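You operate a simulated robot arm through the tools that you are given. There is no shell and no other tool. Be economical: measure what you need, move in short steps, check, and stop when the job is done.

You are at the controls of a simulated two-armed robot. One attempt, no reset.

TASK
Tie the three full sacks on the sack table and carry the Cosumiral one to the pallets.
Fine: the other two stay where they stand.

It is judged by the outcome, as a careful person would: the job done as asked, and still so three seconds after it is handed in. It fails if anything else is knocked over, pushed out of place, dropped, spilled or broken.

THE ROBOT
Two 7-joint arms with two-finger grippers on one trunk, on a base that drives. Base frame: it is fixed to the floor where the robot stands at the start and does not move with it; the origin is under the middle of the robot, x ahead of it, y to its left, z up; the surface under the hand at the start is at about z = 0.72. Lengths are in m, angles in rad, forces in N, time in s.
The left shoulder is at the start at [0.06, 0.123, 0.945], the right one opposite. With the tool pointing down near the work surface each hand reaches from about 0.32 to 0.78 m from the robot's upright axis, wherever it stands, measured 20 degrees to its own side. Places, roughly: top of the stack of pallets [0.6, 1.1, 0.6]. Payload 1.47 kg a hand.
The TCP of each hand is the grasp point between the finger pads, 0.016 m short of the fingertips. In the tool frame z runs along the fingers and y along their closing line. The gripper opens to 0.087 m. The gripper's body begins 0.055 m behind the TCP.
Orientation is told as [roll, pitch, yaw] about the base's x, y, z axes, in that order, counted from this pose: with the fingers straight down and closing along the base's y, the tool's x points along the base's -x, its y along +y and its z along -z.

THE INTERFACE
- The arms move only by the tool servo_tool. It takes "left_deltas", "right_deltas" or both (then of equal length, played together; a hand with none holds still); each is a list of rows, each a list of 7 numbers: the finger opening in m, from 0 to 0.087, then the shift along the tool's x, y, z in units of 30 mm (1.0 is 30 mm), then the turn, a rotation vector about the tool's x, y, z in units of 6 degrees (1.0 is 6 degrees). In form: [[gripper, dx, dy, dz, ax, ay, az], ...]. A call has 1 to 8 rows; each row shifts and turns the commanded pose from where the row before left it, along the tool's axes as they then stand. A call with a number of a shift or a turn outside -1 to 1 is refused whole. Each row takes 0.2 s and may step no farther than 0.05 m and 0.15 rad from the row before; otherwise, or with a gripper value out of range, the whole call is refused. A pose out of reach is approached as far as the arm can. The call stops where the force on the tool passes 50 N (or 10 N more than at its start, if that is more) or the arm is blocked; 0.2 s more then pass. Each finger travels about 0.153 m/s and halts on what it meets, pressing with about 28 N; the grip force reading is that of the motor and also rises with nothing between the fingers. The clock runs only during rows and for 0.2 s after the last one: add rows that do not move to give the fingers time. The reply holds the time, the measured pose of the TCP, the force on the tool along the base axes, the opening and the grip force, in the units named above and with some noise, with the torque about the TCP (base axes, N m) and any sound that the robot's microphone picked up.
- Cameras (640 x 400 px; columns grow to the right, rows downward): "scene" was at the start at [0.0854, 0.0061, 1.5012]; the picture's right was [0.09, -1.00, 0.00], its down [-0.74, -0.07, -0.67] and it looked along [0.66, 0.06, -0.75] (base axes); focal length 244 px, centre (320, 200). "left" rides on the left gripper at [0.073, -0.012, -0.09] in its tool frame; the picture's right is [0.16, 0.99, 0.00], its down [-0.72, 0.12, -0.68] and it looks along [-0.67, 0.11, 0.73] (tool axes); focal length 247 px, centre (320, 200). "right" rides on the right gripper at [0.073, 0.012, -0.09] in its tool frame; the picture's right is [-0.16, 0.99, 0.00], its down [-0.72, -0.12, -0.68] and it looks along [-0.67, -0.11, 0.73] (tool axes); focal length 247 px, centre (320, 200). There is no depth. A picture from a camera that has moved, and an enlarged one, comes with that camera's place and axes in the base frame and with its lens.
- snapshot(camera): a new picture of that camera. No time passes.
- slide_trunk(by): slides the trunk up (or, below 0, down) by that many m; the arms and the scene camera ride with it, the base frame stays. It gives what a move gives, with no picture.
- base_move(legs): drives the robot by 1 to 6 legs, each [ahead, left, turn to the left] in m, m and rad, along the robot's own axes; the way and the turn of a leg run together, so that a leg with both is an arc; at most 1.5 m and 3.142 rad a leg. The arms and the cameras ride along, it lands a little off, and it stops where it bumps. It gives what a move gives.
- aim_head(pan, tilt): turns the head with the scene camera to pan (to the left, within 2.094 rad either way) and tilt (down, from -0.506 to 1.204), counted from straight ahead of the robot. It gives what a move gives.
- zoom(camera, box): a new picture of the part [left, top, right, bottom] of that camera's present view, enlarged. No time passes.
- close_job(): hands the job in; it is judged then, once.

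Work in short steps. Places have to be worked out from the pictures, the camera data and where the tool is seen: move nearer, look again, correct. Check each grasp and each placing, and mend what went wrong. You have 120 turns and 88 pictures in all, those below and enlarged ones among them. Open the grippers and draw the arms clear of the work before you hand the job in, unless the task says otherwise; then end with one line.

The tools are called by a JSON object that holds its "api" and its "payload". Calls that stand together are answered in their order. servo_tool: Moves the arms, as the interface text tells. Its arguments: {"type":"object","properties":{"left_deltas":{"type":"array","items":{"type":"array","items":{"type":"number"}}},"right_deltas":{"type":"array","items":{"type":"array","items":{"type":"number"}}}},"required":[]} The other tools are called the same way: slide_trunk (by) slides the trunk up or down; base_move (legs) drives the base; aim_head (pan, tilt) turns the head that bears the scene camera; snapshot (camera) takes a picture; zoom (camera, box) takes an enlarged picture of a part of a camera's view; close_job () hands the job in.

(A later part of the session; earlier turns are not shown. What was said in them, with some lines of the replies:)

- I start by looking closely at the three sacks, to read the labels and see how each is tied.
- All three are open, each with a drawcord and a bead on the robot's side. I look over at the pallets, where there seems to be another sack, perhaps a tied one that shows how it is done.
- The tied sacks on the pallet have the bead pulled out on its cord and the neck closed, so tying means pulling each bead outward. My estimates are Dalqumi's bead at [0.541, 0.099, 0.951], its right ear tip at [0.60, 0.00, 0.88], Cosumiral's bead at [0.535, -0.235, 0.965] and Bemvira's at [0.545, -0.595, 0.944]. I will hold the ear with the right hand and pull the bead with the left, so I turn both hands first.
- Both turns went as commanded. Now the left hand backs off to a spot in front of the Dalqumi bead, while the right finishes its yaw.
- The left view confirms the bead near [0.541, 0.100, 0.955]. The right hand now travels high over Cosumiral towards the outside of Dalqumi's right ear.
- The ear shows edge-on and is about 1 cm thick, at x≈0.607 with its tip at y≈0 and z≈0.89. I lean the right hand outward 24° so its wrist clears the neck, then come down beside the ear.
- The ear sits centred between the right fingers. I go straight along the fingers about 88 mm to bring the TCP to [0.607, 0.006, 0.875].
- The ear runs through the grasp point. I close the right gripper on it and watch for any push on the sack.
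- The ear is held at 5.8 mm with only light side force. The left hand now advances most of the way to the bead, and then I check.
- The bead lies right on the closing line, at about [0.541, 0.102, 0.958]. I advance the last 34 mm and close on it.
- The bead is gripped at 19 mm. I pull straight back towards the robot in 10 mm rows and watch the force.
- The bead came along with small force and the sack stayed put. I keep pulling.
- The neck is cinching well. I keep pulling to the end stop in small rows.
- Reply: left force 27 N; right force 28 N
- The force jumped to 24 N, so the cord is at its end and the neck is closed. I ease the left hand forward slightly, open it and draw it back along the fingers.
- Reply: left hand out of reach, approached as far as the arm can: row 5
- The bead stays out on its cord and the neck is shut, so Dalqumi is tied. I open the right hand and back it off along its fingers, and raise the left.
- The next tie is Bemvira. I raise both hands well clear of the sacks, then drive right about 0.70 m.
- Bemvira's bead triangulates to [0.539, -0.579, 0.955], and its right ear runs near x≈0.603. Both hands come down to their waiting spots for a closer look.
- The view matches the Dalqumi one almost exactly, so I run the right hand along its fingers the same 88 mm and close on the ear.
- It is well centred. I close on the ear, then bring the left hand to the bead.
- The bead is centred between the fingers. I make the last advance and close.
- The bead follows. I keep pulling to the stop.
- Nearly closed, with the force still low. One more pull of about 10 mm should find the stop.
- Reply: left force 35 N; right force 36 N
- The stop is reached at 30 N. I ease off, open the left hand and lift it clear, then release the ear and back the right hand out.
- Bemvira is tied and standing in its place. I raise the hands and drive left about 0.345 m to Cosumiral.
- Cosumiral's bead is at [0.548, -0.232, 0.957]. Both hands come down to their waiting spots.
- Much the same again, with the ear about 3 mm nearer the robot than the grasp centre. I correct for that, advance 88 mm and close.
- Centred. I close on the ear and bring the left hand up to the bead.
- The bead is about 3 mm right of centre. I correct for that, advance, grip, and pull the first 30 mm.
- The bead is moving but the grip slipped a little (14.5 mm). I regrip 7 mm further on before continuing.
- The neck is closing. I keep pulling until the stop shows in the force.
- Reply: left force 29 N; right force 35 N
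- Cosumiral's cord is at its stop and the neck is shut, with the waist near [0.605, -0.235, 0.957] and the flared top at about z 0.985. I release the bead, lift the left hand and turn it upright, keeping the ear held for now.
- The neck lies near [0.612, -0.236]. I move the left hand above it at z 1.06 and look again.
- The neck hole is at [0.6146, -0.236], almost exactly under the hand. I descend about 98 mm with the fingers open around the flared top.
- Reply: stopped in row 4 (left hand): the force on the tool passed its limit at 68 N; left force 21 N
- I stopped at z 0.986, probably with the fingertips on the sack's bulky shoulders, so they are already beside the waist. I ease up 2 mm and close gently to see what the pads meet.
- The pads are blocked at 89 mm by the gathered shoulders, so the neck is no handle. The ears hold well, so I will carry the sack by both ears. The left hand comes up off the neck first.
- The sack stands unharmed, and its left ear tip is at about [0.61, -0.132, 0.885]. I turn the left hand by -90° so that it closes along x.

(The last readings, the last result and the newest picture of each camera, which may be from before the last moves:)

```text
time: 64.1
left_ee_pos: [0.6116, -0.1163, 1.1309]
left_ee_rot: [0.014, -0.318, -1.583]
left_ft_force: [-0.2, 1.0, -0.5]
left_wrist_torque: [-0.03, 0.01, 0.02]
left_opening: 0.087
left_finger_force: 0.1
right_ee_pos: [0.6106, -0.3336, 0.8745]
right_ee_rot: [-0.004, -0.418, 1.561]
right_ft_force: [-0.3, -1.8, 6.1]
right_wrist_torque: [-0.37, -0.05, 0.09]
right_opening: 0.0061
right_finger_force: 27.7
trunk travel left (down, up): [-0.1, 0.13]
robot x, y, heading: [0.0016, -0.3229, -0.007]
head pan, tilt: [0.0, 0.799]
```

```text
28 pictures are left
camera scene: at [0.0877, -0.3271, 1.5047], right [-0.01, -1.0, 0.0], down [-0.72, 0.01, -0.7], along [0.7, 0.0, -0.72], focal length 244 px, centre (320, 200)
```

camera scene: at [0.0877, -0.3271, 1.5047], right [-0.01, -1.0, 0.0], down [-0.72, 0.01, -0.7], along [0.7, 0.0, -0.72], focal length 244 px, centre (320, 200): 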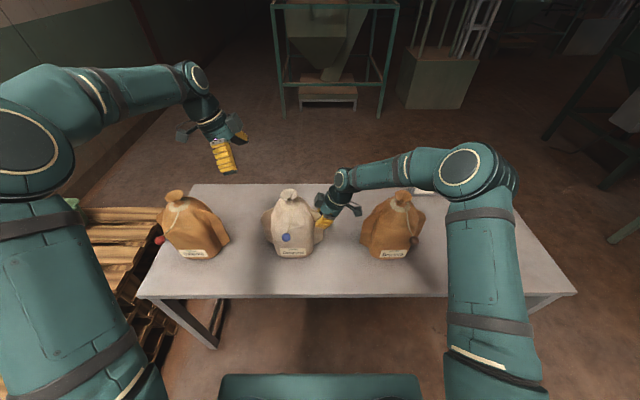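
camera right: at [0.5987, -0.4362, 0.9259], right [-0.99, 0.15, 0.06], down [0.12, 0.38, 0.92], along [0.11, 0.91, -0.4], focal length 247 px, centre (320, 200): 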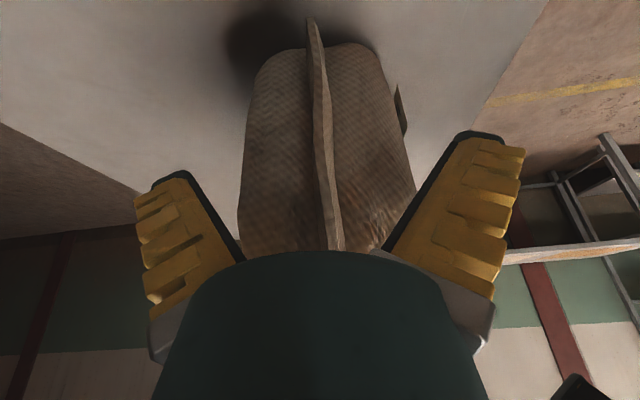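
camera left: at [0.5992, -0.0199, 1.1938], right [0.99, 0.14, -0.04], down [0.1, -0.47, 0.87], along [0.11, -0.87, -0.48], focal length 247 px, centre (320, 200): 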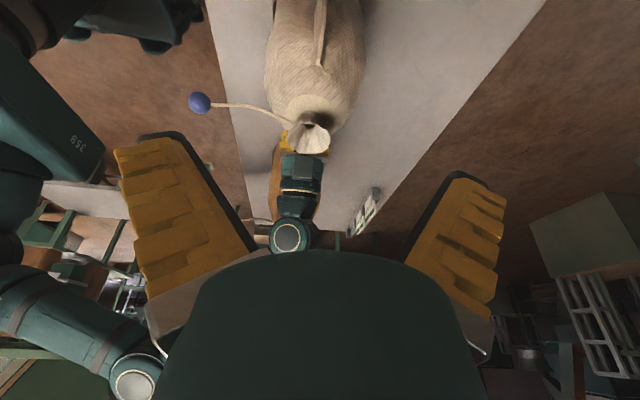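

The left ear lines up at x≈0.612. I lower the left hand beside it to z 0.955 and check.

{"api": "servo_tool", "payload": {"left_deltas": [[0.087, 0.334, 0, 0.92, 0, 0, 0], [0.087, 0.334, 0, 0.92, 0, 0, 0], [0.087, 0.334, 0, 0.92, 0, 0, 0], [0.087, 0.334, 0, 0.92, 0, 0, 0], [0.087, 0.334, 0, 0.92, 0, 0, 0], [0.087, 0.334, 0, 0.92, 0, 0, 0]]}}

{"api": "snapshot", "payload": {"camera": "left"}}

{"api": "zoom", "payload": {"camera": "scene", "box": [140, 140, 340, 270]}}

```text
time: 65.5
left_ee_pos: [0.6141, -0.1107, 0.9537]
left_ee_rot: [0.016, -0.315, -1.584]
left_ft_force: [0.3, -0.1, 0.7]
left_wrist_torque: [0.0, -0.01, 0.0]
left_opening: 0.0868
left_finger_force: 0.0
right_ee_pos: [0.6108, -0.333, 0.8734]
right_ee_rot: [-0.005, -0.419, 1.564]
right_ft_force: [0.4, -1.3, 5.2]
right_wrist_torque: [-0.24, -0.01, 0.12]
right_opening: 0.0059
right_finger_force: 28.3
trunk travel left (down, up): [-0.1, 0.13]
robot x, y, heading: [-0.0009, -0.325, -0.006]
head pan, tilt: [0.0, 0.799]
```

```text
27 pictures are left
camera left: at [0.6033, -0.0148, 1.0174], right [0.99, 0.14, -0.03], down [0.1, -0.48, 0.87], along [0.11, -0.87, -0.49], focal length 247 px, centre (320, 200)
```

left: 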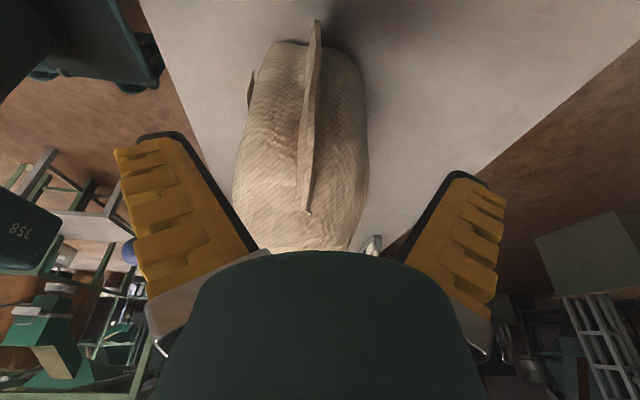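

```text
3.08 times, centred on (240, 205) of scene
camera zoom: at [0.0877, -0.3272, 1.5047], right [-0.01, -1.0, 0.0], down [-0.72, 0.01, -0.7], along [0.7, 0.0, -0.72], focal length 750 px, centre (566, 185)
```

zoom: 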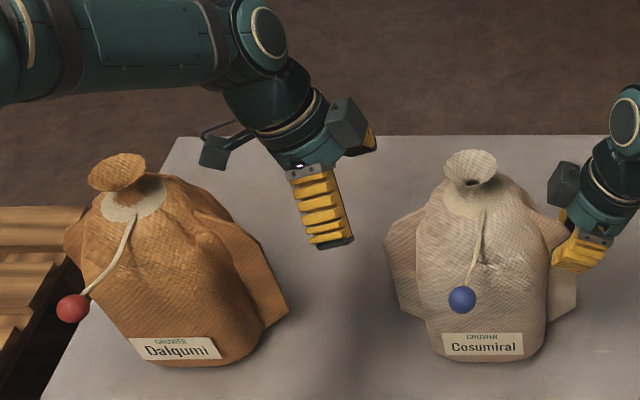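

The ear is at x≈0.607, about 6 mm nearer the robot than the hand. I correct for that, slide in 85 mm and look before closing.

{"api": "servo_tool", "payload": {"left_deltas": [[0.087, -0.057, -0.1, 0.94, 0, 0, 0], [0.087, -0.057, -0.1, 0.94, 0, 0, 0], [0.087, -0.057, 0, 0.94, 0, 0, 0]]}}

{"api": "snapshot", "payload": {"camera": "left"}}

```text
time: 66.3
left_ee_pos: [0.6094, -0.1428, 0.876]
left_ee_rot: [0.016, -0.317, -1.583]
left_ft_force: [0.0, 0.7, 0.8]
left_wrist_torque: [0.0, -0.02, 0.01]
left_opening: 0.0868
left_finger_force: 0.0
right_ee_pos: [0.6103, -0.333, 0.8739]
right_ee_rot: [-0.004, -0.419, 1.561]
right_ft_force: [-0.8, -1.6, 5.0]
right_wrist_torque: [0.02, -0.04, 0.12]
right_opening: 0.0061
right_finger_force: 28.6
trunk travel left (down, up): [-0.1, 0.13]
robot x, y, heading: [0.0048, -0.3261, -0.007]
head pan, tilt: [0.0, 0.799]
```

```text
25 pictures are left
camera left: at [0.5976, -0.0461, 0.9389], right [0.99, 0.14, -0.04], down [0.1, -0.48, 0.87], along [0.11, -0.87, -0.49], focal length 247 px, centre (320, 200)
```

left: 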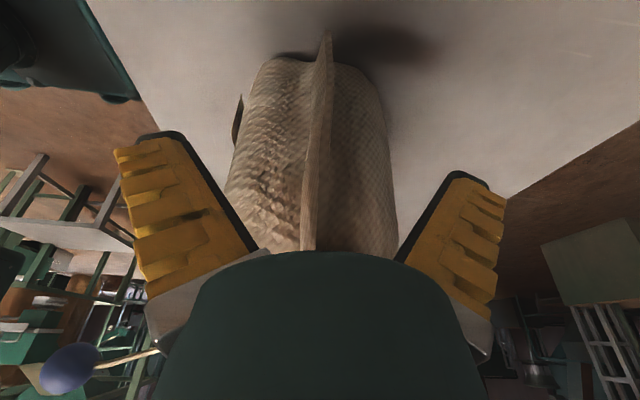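

The ear is in the gap, so I close the left hand on it.

{"api": "servo_tool", "payload": {"left_deltas": [[0.03, 0, 0, 0, 0, 0, 0], [0.0, 0, 0, 0, 0, 0, 0], [0.0, 0, 0, 0, 0, 0, 0], [0.0, 0, 0, 0, 0, 0, 0]]}}

{"api": "slide_trunk", "payload": {"by": 0.03}}

{"api": "snapshot", "payload": {"camera": "scene"}}

```text
time: 67.3
left_ee_pos: [0.6095, -0.1421, 0.8771]
left_ee_rot: [0.018, -0.317, -1.584]
left_ft_force: [1.4, 2.7, 6.4]
left_wrist_torque: [-0.02, 0.07, 0.22]
left_opening: 0.0062
left_finger_force: 27.8
right_ee_pos: [0.611, -0.3335, 0.8745]
right_ee_rot: [-0.006, -0.419, 1.562]
right_ft_force: [1.3, -1.3, 5.2]
right_wrist_torque: [-0.02, -0.06, 0.16]
right_opening: 0.0057
right_finger_force: 28.4
trunk travel left (down, up): [-0.1, 0.13]
robot x, y, heading: [0.0009, -0.3263, -0.012]
head pan, tilt: [0.0, 0.799]
```

```text
time: 68.1
left_ee_pos: [0.6106, -0.1418, 0.9043]
left_ee_rot: [0.012, -0.317, -1.582]
left_ft_force: [1.8, 4.5, -5.2]
left_wrist_torque: [0.05, 0.03, 0.19]
left_opening: 0.0059
left_finger_force: 28.1
right_ee_pos: [0.6129, -0.3336, 0.9024]
right_ee_rot: [-0.001, -0.417, 1.561]
right_ft_force: [-1.5, -5.1, -9.1]
right_wrist_torque: [-0.34, -0.08, 0.16]
right_opening: 0.0059
right_finger_force: 27.8
trunk travel left (down, up): [-0.13, 0.1]
robot x, y, heading: [-0.0036, -0.3258, -0.007]
head pan, tilt: [0.0, 0.799]
```

```text
24 pictures are left
camera scene: at [0.0903, -0.3267, 1.5344], right [-0.01, -1.0, 0.0], down [-0.72, 0.0, -0.7], along [0.7, 0.0, -0.72], focal length 244 px, centre (320, 200)
```

scene: 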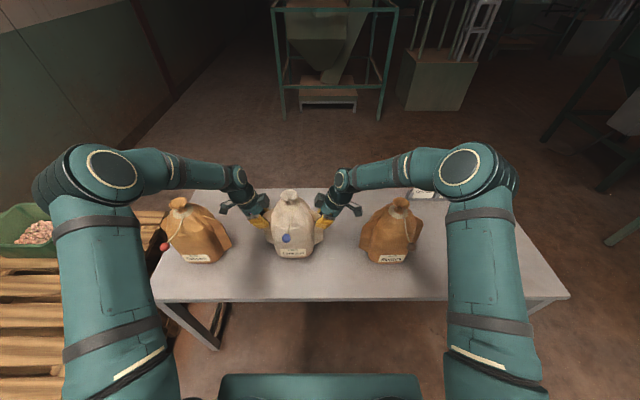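

The sack is off the table, with about 14 N shared between the hands. I raise it another 40 mm and back away from the table.

{"api": "slide_trunk", "payload": {"by": 0.04}}

{"api": "base_move", "payload": {"legs": [[-0.45, 0, 0]]}}

{"api": "aim_head", "payload": {"pan": 0.5, "tilt": 0.75}}

{"api": "snapshot", "payload": {"camera": "scene"}}

```text
time: 68.9
left_ee_pos: [0.612, -0.1411, 0.9444]
left_ee_rot: [0.013, -0.316, -1.58]
left_ft_force: [2.2, 9.3, -5.1]
left_wrist_torque: [-0.12, 0.04, 0.19]
left_opening: 0.0055
left_finger_force: 28.2
right_ee_pos: [0.6114, -0.3331, 0.9423]
right_ee_rot: [-0.003, -0.418, 1.559]
right_ft_force: [-1.3, -9.1, -7.7]
right_wrist_torque: [-0.22, -0.09, 0.21]
right_opening: 0.006
right_finger_force: 28.1
trunk travel left (down, up): [-0.17, 0.06]
robot x, y, heading: [-0.0022, -0.3266, -0.003]
head pan, tilt: [0.0, 0.799]
```

```text
time: 71.6
left_ee_pos: [0.1641, -0.1387, 0.9457]
left_ee_rot: [0.016, -0.316, -1.58]
left_ft_force: [1.1, 12.2, -5.6]
left_wrist_torque: [0.02, 0.07, 0.22]
left_opening: 0.0059
left_finger_force: 28.2
right_ee_pos: [0.1651, -0.329, 0.9444]
right_ee_rot: [-0.003, -0.419, 1.565]
right_ft_force: [-2.0, -12.6, -6.8]
right_wrist_torque: [-0.17, -0.06, 0.19]
right_opening: 0.0059
right_finger_force: 27.5
trunk travel left (down, up): [-0.17, 0.06]
robot x, y, heading: [-0.4439, -0.328, -0.006]
head pan, tilt: [0.0, 0.799]
```

```text
time: 72.5
left_ee_pos: [0.1656, -0.1378, 0.9447]
left_ee_rot: [0.014, -0.315, -1.579]
left_ft_force: [1.7, 0.2, -6.9]
left_wrist_torque: [0.12, 0.04, 0.2]
left_opening: 0.0061
left_finger_force: 27.9
right_ee_pos: [0.1662, -0.3289, 0.9426]
right_ee_rot: [-0.004, -0.417, 1.562]
right_ft_force: [-1.4, -0.8, -6.6]
right_wrist_torque: [-0.09, -0.08, 0.15]
right_opening: 0.0059
right_finger_force: 27.8
trunk travel left (down, up): [-0.17, 0.06]
robot x, y, heading: [-0.445, -0.3258, -0.003]
head pan, tilt: [0.499, 0.75]
```

```text
23 pictures are left
camera scene: at [-0.364, -0.2846, 1.5785], right [0.47, -0.88, 0.0], down [-0.6, -0.32, -0.73], along [0.64, 0.35, -0.68], focal length 244 px, centre (320, 200)
```

scene: 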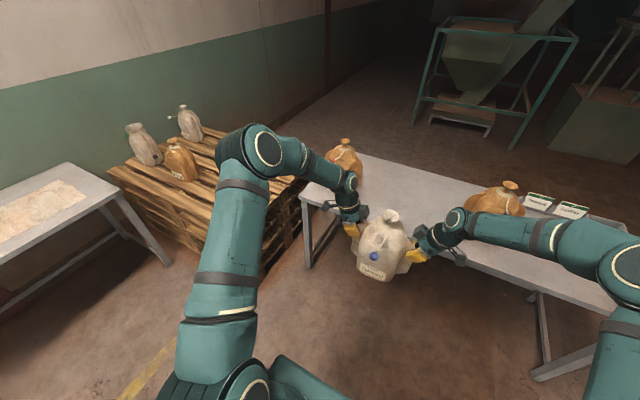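

The sack hangs level with its bottom near z 0.79, and the way left is clear. The free spot I judge best on the pallet is about [0.40, 0.66], with the brown sack at [0.36, 1.05] and the crate at x>0.66. I drive left 0.91 m.

{"api": "base_move", "payload": {"legs": [[0, 0.91, 0]]}}

{"api": "snapshot", "payload": {"camera": "scene"}}

```text
time: 80.7
left_ee_pos: [0.1623, 0.7581, 0.9446]
left_ee_rot: [0.013, -0.317, -1.571]
left_ft_force: [2.4, 2.8, -6.3]
left_wrist_torque: [0.02, 0.03, 0.18]
left_opening: 0.006
left_finger_force: 27.8
right_ee_pos: [0.1666, 0.5652, 0.9429]
right_ee_rot: [-0.004, -0.417, 1.573]
right_ft_force: [-1.5, -2.9, -6.3]
right_wrist_torque: [-0.05, -0.04, 0.17]
right_opening: 0.0062
right_finger_force: 28.0
trunk travel left (down, up): [-0.17, 0.06]
robot x, y, heading: [-0.4462, 0.5696, 0.001]
head pan, tilt: [0.499, 0.75]
```

```text
22 pictures are left
camera scene: at [-0.3646, 0.6064, 1.5785], right [0.48, -0.88, 0.0], down [-0.6, -0.33, -0.73], along [0.64, 0.35, -0.68], focal length 244 px, centre (320, 200)
```

scene: 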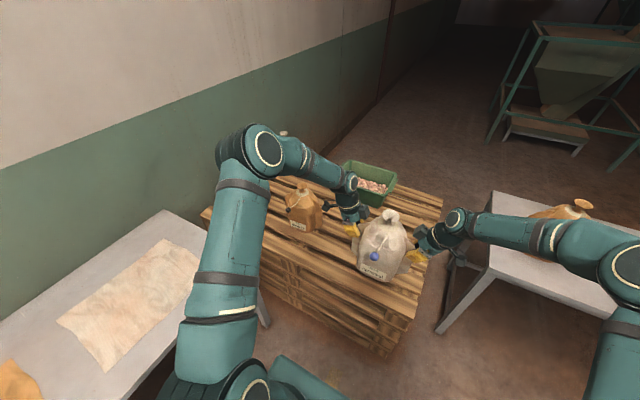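

I'm aligned over the pallet side. I zoom in on the neighbours before driving forward.

{"api": "zoom", "payload": {"camera": "scene", "box": [260, 140, 460, 300]}}

```text
2.50 times, centred on (360, 220) of scene
camera zoom: at [-0.3646, 0.6064, 1.5785], right [0.48, -0.88, 0.0], down [-0.6, -0.33, -0.73], along [0.64, 0.35, -0.68], focal length 610 px, centre (220, 150)
```

zoom: 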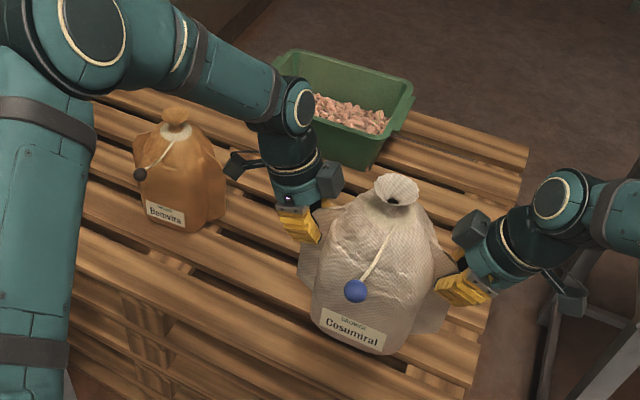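

The spot is clear: Pallet-Bemvira's nearest edge is at y≈0.98 and the crate's near corner is about [0.68, 0.78]. I drive forward 0.235 m.

{"api": "base_move", "payload": {"legs": [[0.235, 0, 0]]}}

{"api": "aim_head", "payload": {"pan": 0.2, "tilt": 0.85}}

{"api": "snapshot", "payload": {"camera": "scene"}}

```text
time: 82.5
left_ee_pos: [0.3962, 0.7631, 0.9447]
left_ee_rot: [0.013, -0.316, -1.566]
left_ft_force: [2.3, 0.5, -6.5]
left_wrist_torque: [-0.06, 0.08, 0.14]
left_opening: 0.0061
left_finger_force: 28.3
right_ee_pos: [0.3998, 0.5704, 0.9426]
right_ee_rot: [-0.003, -0.418, 1.577]
right_ft_force: [-2.0, 0.9, -6.3]
right_wrist_torque: [0.06, -0.04, 0.19]
right_opening: 0.0062
right_finger_force: 28.1
trunk travel left (down, up): [-0.17, 0.06]
robot x, y, heading: [-0.21, 0.5723, 0.006]
head pan, tilt: [0.499, 0.75]
```

```text
time: 83.3
left_ee_pos: [0.395, 0.7627, 0.9444]
left_ee_rot: [0.013, -0.315, -1.566]
left_ft_force: [1.3, -0.5, -6.5]
left_wrist_torque: [0.17, 0.0, 0.11]
left_opening: 0.0059
left_finger_force: 27.9
right_ee_pos: [0.3993, 0.5702, 0.9433]
right_ee_rot: [-0.004, -0.416, 1.579]
right_ft_force: [-2.3, 1.1, -6.0]
right_wrist_torque: [-0.07, -0.05, 0.15]
right_opening: 0.0058
right_finger_force: 28.3
trunk travel left (down, up): [-0.17, 0.06]
robot x, y, heading: [-0.2164, 0.5687, 0.01]
head pan, tilt: [0.201, 0.85]
```

```text
20 pictures are left
camera scene: at [-0.1275, 0.5844, 1.5706], right [0.21, -0.98, 0.0], down [-0.73, -0.16, -0.66], along [0.65, 0.14, -0.75], focal length 244 px, centre (320, 200)
```

scene: 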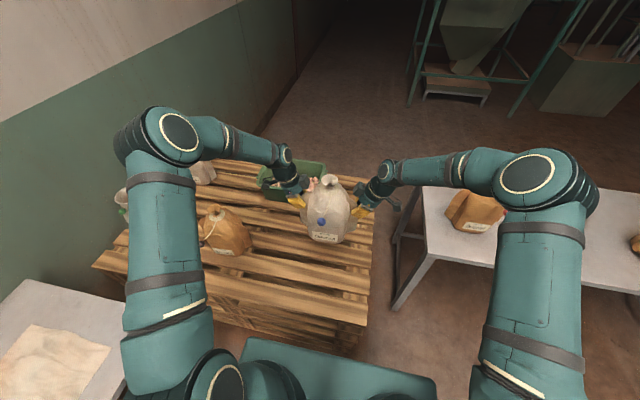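

Centred over the free slats. I lower the trunk 0.15 m first, which should leave a gap of about 4 cm.

{"api": "slide_trunk", "payload": {"by": -0.15}}

{"api": "snapshot", "payload": {"camera": "scene"}}

```text
time: 85.0
left_ee_pos: [0.3951, 0.7609, 0.795]
left_ee_rot: [0.012, -0.315, -1.567]
left_ft_force: [0.9, -1.1, -6.7]
left_wrist_torque: [0.03, 0.06, 0.2]
left_opening: 0.006
left_finger_force: 28.2
right_ee_pos: [0.3979, 0.5694, 0.7929]
right_ee_rot: [-0.003, -0.415, 1.579]
right_ft_force: [-1.7, 0.7, -6.9]
right_wrist_torque: [-0.01, -0.03, 0.22]
right_opening: 0.0059
right_finger_force: 27.7
trunk travel left (down, up): [-0.02, 0.21]
robot x, y, heading: [-0.2114, 0.5689, 0.01]
head pan, tilt: [0.201, 0.85]
```

```text
19 pictures are left
camera scene: at [-0.1278, 0.5843, 1.4207], right [0.21, -0.98, 0.0], down [-0.74, -0.16, -0.66], along [0.65, 0.14, -0.75], focal length 244 px, centre (320, 200)
```

scene: 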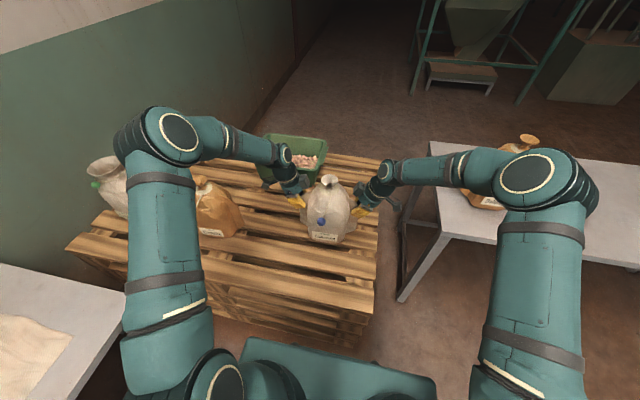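

Both arms lower together in 10 mm rows while I watch for the load to come off.

{"api": "servo_tool", "payload": {"left_deltas": [[0.0, 0.103, 0, 0.317, 0, 0, 0], [0.0, 0.103, 0, 0.317, 0, 0, 0], [0.0, 0.103, 0, 0.317, 0, 0, 0]], "right_deltas": [[0.0, 0.136, 0, 0.305, 0, 0, 0], [0.0, 0.136, 0, 0.305, 0, 0, 0], [0.0, 0.136, 0, 0.305, 0, 0, 0]]}}

{"api": "zoom", "payload": {"camera": "scene", "box": [250, 140, 410, 270]}}

```text
time: 85.8
left_ee_pos: [0.3963, 0.7612, 0.7642]
left_ee_rot: [0.014, -0.317, -1.567]
left_ft_force: [2.4, 0.3, -5.9]
left_wrist_torque: [-0.01, 0.08, 0.16]
left_opening: 0.0059
left_finger_force: 28.0
right_ee_pos: [0.3988, 0.5696, 0.762]
right_ee_rot: [-0.003, -0.417, 1.578]
right_ft_force: [-1.8, 0.6, -6.7]
right_wrist_torque: [-0.21, -0.06, 0.12]
right_opening: 0.0062
right_finger_force: 27.9
trunk travel left (down, up): [-0.02, 0.21]
robot x, y, heading: [-0.2106, 0.5677, 0.014]
head pan, tilt: [0.201, 0.85]
```

```text
3.08 times, centred on (330, 205) of scene
camera zoom: at [-0.1273, 0.5844, 1.4205], right [0.21, -0.98, 0.0], down [-0.74, -0.16, -0.66], along [0.64, 0.14, -0.75], focal length 750 px, centre (289, 185)
```

zoom: 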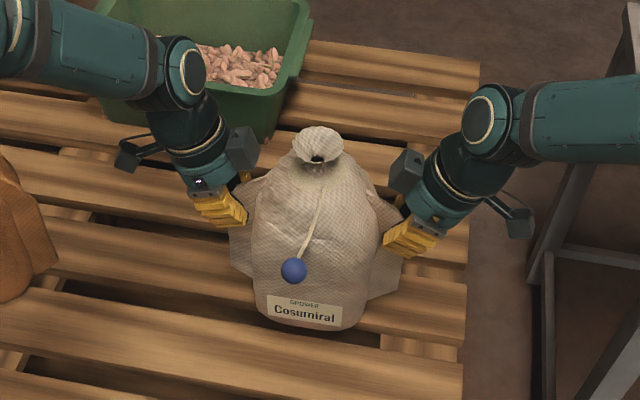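

Still hanging. I continue in 4 mm rows.

{"api": "servo_tool", "payload": {"left_deltas": [[0.0, 0.041, 0, 0.127, 0, 0, 0], [0.0, 0.041, 0, 0.127, 0, 0, 0]], "right_deltas": [[0.0, 0.054, 0, 0.122, 0, 0, 0], [0.0, 0.054, 0, 0.122, 0, 0, 0]]}}

{"api": "servo_tool", "payload": {"left_deltas": [[0.0, 0.041, 0, 0.127, 0, 0, 0]], "right_deltas": [[0.0, 0.054, 0, 0.122, 0, 0, 0]]}}

```text
time: 86.4
left_ee_pos: [0.3938, 0.7617, 0.7571]
left_ee_rot: [0.013, -0.316, -1.566]
left_ft_force: [1.2, 1.5, -5.9]
left_wrist_torque: [-0.03, 0.05, 0.2]
left_opening: 0.0056
left_finger_force: 28.1
right_ee_pos: [0.3995, 0.5699, 0.7532]
right_ee_rot: [-0.003, -0.416, 1.577]
right_ft_force: [-1.3, -0.9, -7.6]
right_wrist_torque: [-0.07, -0.11, 0.2]
right_opening: 0.0061
right_finger_force: 27.7
trunk travel left (down, up): [-0.02, 0.21]
robot x, y, heading: [-0.2102, 0.5668, 0.009]
head pan, tilt: [0.201, 0.85]
```

```text
time: 86.8
left_ee_pos: [0.3953, 0.7624, 0.7532]
left_ee_rot: [0.012, -0.314, -1.565]
left_ft_force: [2.9, 1.8, -8.7]
left_wrist_torque: [0.18, 0.02, 0.17]
left_opening: 0.0059
left_finger_force: 28.0
right_ee_pos: [0.3998, 0.57, 0.7505]
right_ee_rot: [-0.004, -0.418, 1.578]
right_ft_force: [-1.3, -1.2, -5.4]
right_wrist_torque: [0.09, -0.02, 0.19]
right_opening: 0.0059
right_finger_force: 27.8
trunk travel left (down, up): [-0.02, 0.21]
robot x, y, heading: [-0.2111, 0.5698, 0.012]
head pan, tilt: [0.201, 0.85]
```

Still bearing about 14 N, so I carry on lowering and stop when the force turns.

{"api": "servo_tool", "payload": {"left_deltas": [[0.0, 0.041, 0, 0.127, 0, 0, 0], [0.0, 0.041, 0, 0.127, 0, 0, 0]], "right_deltas": [[0.0, 0.054, 0, 0.122, 0, 0, 0], [0.0, 0.054, 0, 0.122, 0, 0, 0]]}}

{"api": "servo_tool", "payload": {"left_deltas": [[0.0, 0.041, 0, 0.127, 0, 0, 0], [0.0, 0.041, 0, 0.127, 0, 0, 0]], "right_deltas": [[0.0, 0.054, 0, 0.122, 0, 0, 0], [0.0, 0.054, 0, 0.122, 0, 0, 0]]}}

```text
time: 87.4
left_ee_pos: [0.3962, 0.7618, 0.7455]
left_ee_rot: [0.013, -0.316, -1.565]
left_ft_force: [2.1, 3.3, -7.3]
left_wrist_torque: [0.14, 0.06, 0.16]
left_opening: 0.006
left_finger_force: 27.7
right_ee_pos: [0.3992, 0.5701, 0.742]
right_ee_rot: [-0.004, -0.417, 1.578]
right_ft_force: [-1.6, -3.0, -6.4]
right_wrist_torque: [0.02, -0.06, 0.19]
right_opening: 0.0061
right_finger_force: 27.8
trunk travel left (down, up): [-0.02, 0.21]
robot x, y, heading: [-0.2134, 0.5719, 0.009]
head pan, tilt: [0.201, 0.85]
```

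```text
time: 88.0
left_ee_pos: [0.3968, 0.761, 0.7379]
left_ee_rot: [0.013, -0.318, -1.566]
left_ft_force: [1.3, 1.2, -7.0]
left_wrist_torque: [0.19, 0.05, 0.1]
left_opening: 0.006
left_finger_force: 27.9
right_ee_pos: [0.3999, 0.5706, 0.7357]
right_ee_rot: [-0.004, -0.418, 1.578]
right_ft_force: [-1.1, -0.6, -5.6]
right_wrist_torque: [-0.04, -0.01, 0.16]
right_opening: 0.006
right_finger_force: 27.9
trunk travel left (down, up): [-0.02, 0.21]
robot x, y, heading: [-0.2111, 0.5728, 0.011]
head pan, tilt: [0.201, 0.85]
```

There is no contact yet at 0.737, so the pallet top is a little below 0.60. I look at the gap.

{"api": "zoom", "payload": {"camera": "scene", "box": [280, 170, 380, 250]}}

{"api": "servo_tool", "payload": {"left_deltas": [[0.0, 0.041, 0, 0.127, 0, 0, 0], [0.0, 0.041, 0, 0.127, 0, 0, 0]], "right_deltas": [[0.0, 0.054, 0, 0.122, 0, 0, 0], [0.0, 0.054, 0, 0.122, 0, 0, 0]]}}

```text
5.00 times, centred on (330, 210) of scene
camera zoom: at [-0.1274, 0.5843, 1.4205], right [0.21, -0.98, 0.0], down [-0.74, -0.16, -0.66], along [0.64, 0.14, -0.75], focal length 1219 px, centre (270, 150)
```

zoom: 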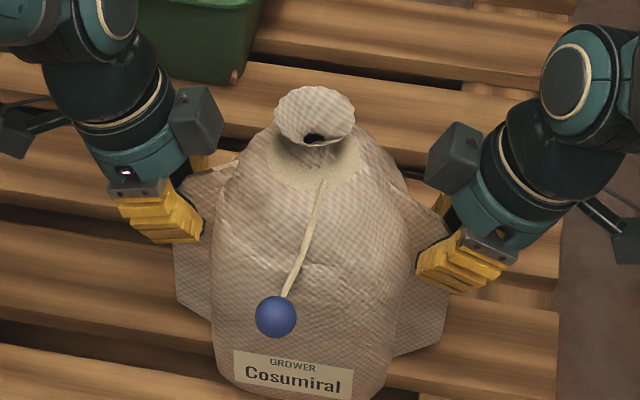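

```text
time: 88.6
left_ee_pos: [0.3963, 0.76, 0.7324]
left_ee_rot: [0.023, -0.318, -1.567]
left_ft_force: [4.4, -0.6, 12.1]
left_wrist_torque: [0.32, 0.06, 0.15]
left_opening: 0.0061
left_finger_force: 28.0
right_ee_pos: [0.3995, 0.5714, 0.7295]
right_ee_rot: [-0.01, -0.42, 1.579]
right_ft_force: [3.4, -0.4, 11.1]
right_wrist_torque: [-0.03, -0.07, 0.09]
right_opening: 0.006
right_finger_force: 28.3
trunk travel left (down, up): [-0.02, 0.21]
robot x, y, heading: [-0.2113, 0.568, 0.014]
head pan, tilt: [0.201, 0.85]
```

The sack is down on the slats, with the force now pointing up. I ease up 2 mm, open both hands together and withdraw along the fingers.

{"api": "servo_tool", "payload": {"left_deltas": [[0.0, -0.02, 0, -0.063, 0, 0, 0], [0.02, 0, 0, 0, 0, 0, 0], [0.05, 0, 0, 0, 0, 0, 0], [0.08, 0, 0, 0, 0, 0, 0], [0.087, 0, 0, 0, 0, 0, 0]], "right_deltas": [[0.0, -0.027, 0, -0.06, 0, 0, 0], [0.02, 0, 0, 0, 0, 0, 0], [0.05, 0, 0, 0, 0, 0, 0], [0.08, 0, 0, 0, 0, 0, 0], [0.087, 0, 0, 0, 0, 0, 0]]}}

{"api": "zoom", "payload": {"camera": "scene", "box": [250, 140, 410, 270]}}

```text
time: 89.8
left_ee_pos: [0.3958, 0.7615, 0.7319]
left_ee_rot: [0.014, -0.315, -1.565]
left_ft_force: [0.0, -0.1, 0.6]
left_wrist_torque: [-0.04, 0.01, 0.0]
left_opening: 0.0871
left_finger_force: 0.0
right_ee_pos: [0.3982, 0.5702, 0.7298]
right_ee_rot: [-0.003, -0.417, 1.577]
right_ft_force: [0.4, -0.3, 0.9]
right_wrist_torque: [-0.04, 0.0, 0.0]
right_opening: 0.0871
right_finger_force: 0.1
trunk travel left (down, up): [-0.02, 0.21]
robot x, y, heading: [-0.2134, 0.5728, 0.007]
head pan, tilt: [0.201, 0.85]
```

```text
3.08 times, centred on (330, 205) of scene
camera zoom: at [-0.1286, 0.5841, 1.4206], right [0.21, -0.98, 0.0], down [-0.73, -0.16, -0.66], along [0.65, 0.14, -0.75], focal length 750 px, centre (289, 185)
```

zoom: 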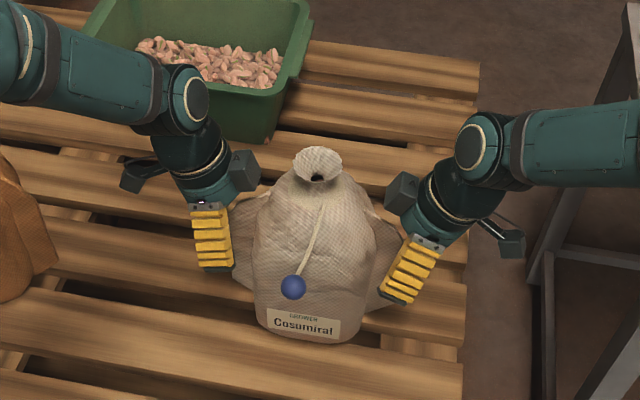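

The sack stands freely with both hands open and no force on them. I withdraw both along their fingers.

{"api": "servo_tool", "payload": {"left_deltas": [[0.087, 0, 0, -0.7, 0, 0, 0], [0.087, 0, 0, -1, 0, 0, 0], [0.087, 0, 0, -1, 0, 0, 0], [0.087, 0, 0, -1, 0, 0, 0], [0.087, 0, 0, -1, 0, 0, 0], [0.087, 0, 0, -1, 0, 0, 0]], "right_deltas": [[0.087, 0, 0, -0.7, 0, 0, 0], [0.087, 0, 0, -1, 0, 0, 0], [0.087, 0, 0, -1, 0, 0, 0], [0.087, 0, 0, -1, 0, 0, 0], [0.087, 0, 0, -1, 0, 0, 0], [0.087, 0, 0, -1, 0, 0, 0]]}}

{"api": "slide_trunk", "payload": {"by": 0.2}}

{"api": "snapshot", "payload": {"camera": "scene"}}

```text
time: 91.2
left_ee_pos: [0.3927, 0.8154, 0.8955]
left_ee_rot: [0.015, -0.316, -1.564]
left_ft_force: [0.5, 0.1, -0.6]
left_wrist_torque: [0.03, -0.01, -0.01]
left_opening: 0.0872
left_finger_force: 0.1
right_ee_pos: [0.3987, 0.5002, 0.8867]
right_ee_rot: [-0.004, -0.417, 1.576]
right_ft_force: [-0.6, 0.0, -0.5]
right_wrist_torque: [-0.02, 0.03, 0.0]
right_opening: 0.0872
right_finger_force: 0.0
trunk travel left (down, up): [-0.02, 0.21]
robot x, y, heading: [-0.2147, 0.5728, 0.014]
head pan, tilt: [0.201, 0.85]
```

```text
time: 93.4
left_ee_pos: [0.3929, 0.8154, 1.095]
left_ee_rot: [0.014, -0.315, -1.565]
left_ft_force: [0.5, -0.2, 0.6]
left_wrist_torque: [0.0, 0.0, 0.04]
left_opening: 0.0871
left_finger_force: 0.0
right_ee_pos: [0.3998, 0.4999, 1.0847]
right_ee_rot: [-0.003, -0.416, 1.578]
right_ft_force: [-0.3, 0.5, -0.4]
right_wrist_torque: [0.02, -0.01, -0.01]
right_opening: 0.0871
right_finger_force: 0.0
trunk travel left (down, up): [-0.22, 0.01]
robot x, y, heading: [-0.2093, 0.5707, 0.008]
head pan, tilt: [0.201, 0.85]
```

```text
15 pictures are left
camera scene: at [-0.1284, 0.5842, 1.6205], right [0.21, -0.98, 0.0], down [-0.73, -0.16, -0.66], along [0.65, 0.14, -0.75], focal length 244 px, centre (320, 200)
```

scene: 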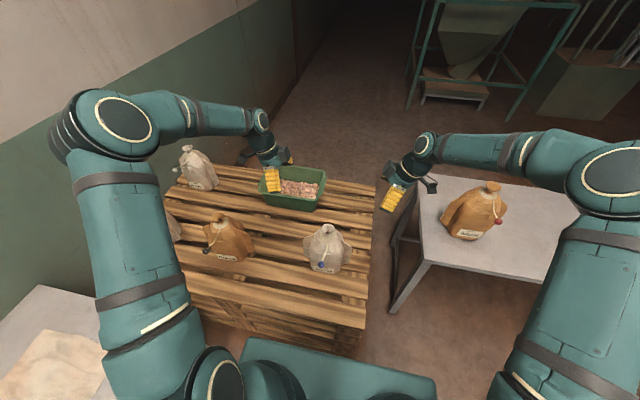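

Cosumiral stands on the pallet and the neighbours are undisturbed. I back off and take a last look at all three sacks.

{"api": "base_move", "payload": {"legs": [[-0.3, 0, 0]]}}

{"api": "aim_head", "payload": {"pan": -0.3, "tilt": 0.6}}

{"api": "snapshot", "payload": {"camera": "scene"}}

{"api": "zoom", "payload": {"camera": "scene", "box": [160, 120, 400, 300]}}

```text
time: 95.4
left_ee_pos: [0.0933, 0.8128, 1.0964]
left_ee_rot: [0.014, -0.316, -1.563]
left_ft_force: [0.3, 0.5, 0.5]
left_wrist_torque: [0.04, 0.01, -0.02]
left_opening: 0.0869
left_finger_force: 0.1
right_ee_pos: [0.101, 0.4968, 1.0854]
right_ee_rot: [-0.006, -0.417, 1.579]
right_ft_force: [-0.3, -1.3, 0.0]
right_wrist_torque: [-0.01, -0.04, -0.01]
right_opening: 0.0874
right_finger_force: 0.1
trunk travel left (down, up): [-0.22, 0.01]
robot x, y, heading: [-0.5114, 0.569, 0.01]
head pan, tilt: [0.201, 0.85]
```

```text
time: 96.4
left_ee_pos: [0.0949, 0.8127, 1.0961]
left_ee_rot: [0.016, -0.316, -1.564]
left_ft_force: [-0.4, -0.4, -0.6]
left_wrist_torque: [-0.01, -0.04, -0.02]
left_opening: 0.0872
left_finger_force: 0.1
right_ee_pos: [0.1012, 0.4977, 1.0858]
right_ee_rot: [-0.004, -0.419, 1.58]
right_ft_force: [0.7, -0.3, -0.6]
right_wrist_torque: [-0.01, -0.03, 0.02]
right_opening: 0.087
right_finger_force: 0.0
trunk travel left (down, up): [-0.22, 0.01]
robot x, y, heading: [-0.5087, 0.5665, 0.008]
head pan, tilt: [-0.3, 0.6]
```

```text
14 pictures are left
camera scene: at [-0.419, 0.5395, 1.6415], right [-0.28, -0.96, 0.0], down [-0.54, 0.16, -0.82], along [0.79, -0.23, -0.57], focal length 244 px, centre (320, 200)
```

scene: 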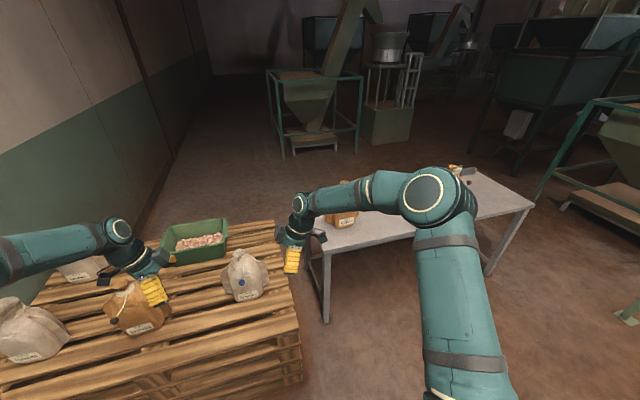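

```text
2.22 times, centred on (280, 210) of scene
camera zoom: at [-0.419, 0.5395, 1.6415], right [-0.28, -0.96, 0.0], down [-0.54, 0.16, -0.82], along [0.79, -0.23, -0.57], focal length 542 px, centre (409, 178)
```

zoom: 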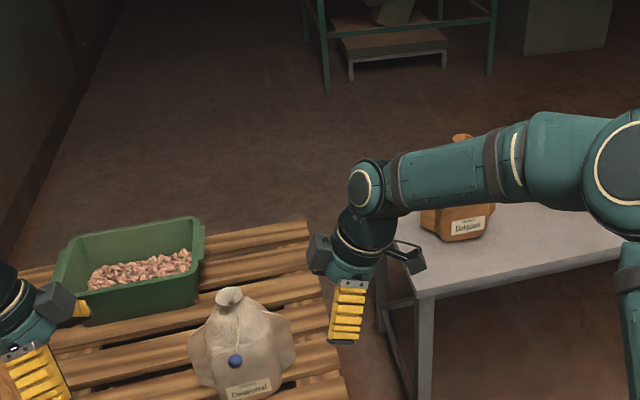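

Everything is standing where it should: Cosumiral is tied on the pallet, Dalqumi and Bemvira are tied on the table, and both hands are open and clear. I hand the job in.

{"api": "close_job", "payload": {}}

```text
The job is handed in.
```

All three sacks are tied: Cosumiral now stands on the pallets, while Dalqumi and Bemvira stand where they were on the sack table.
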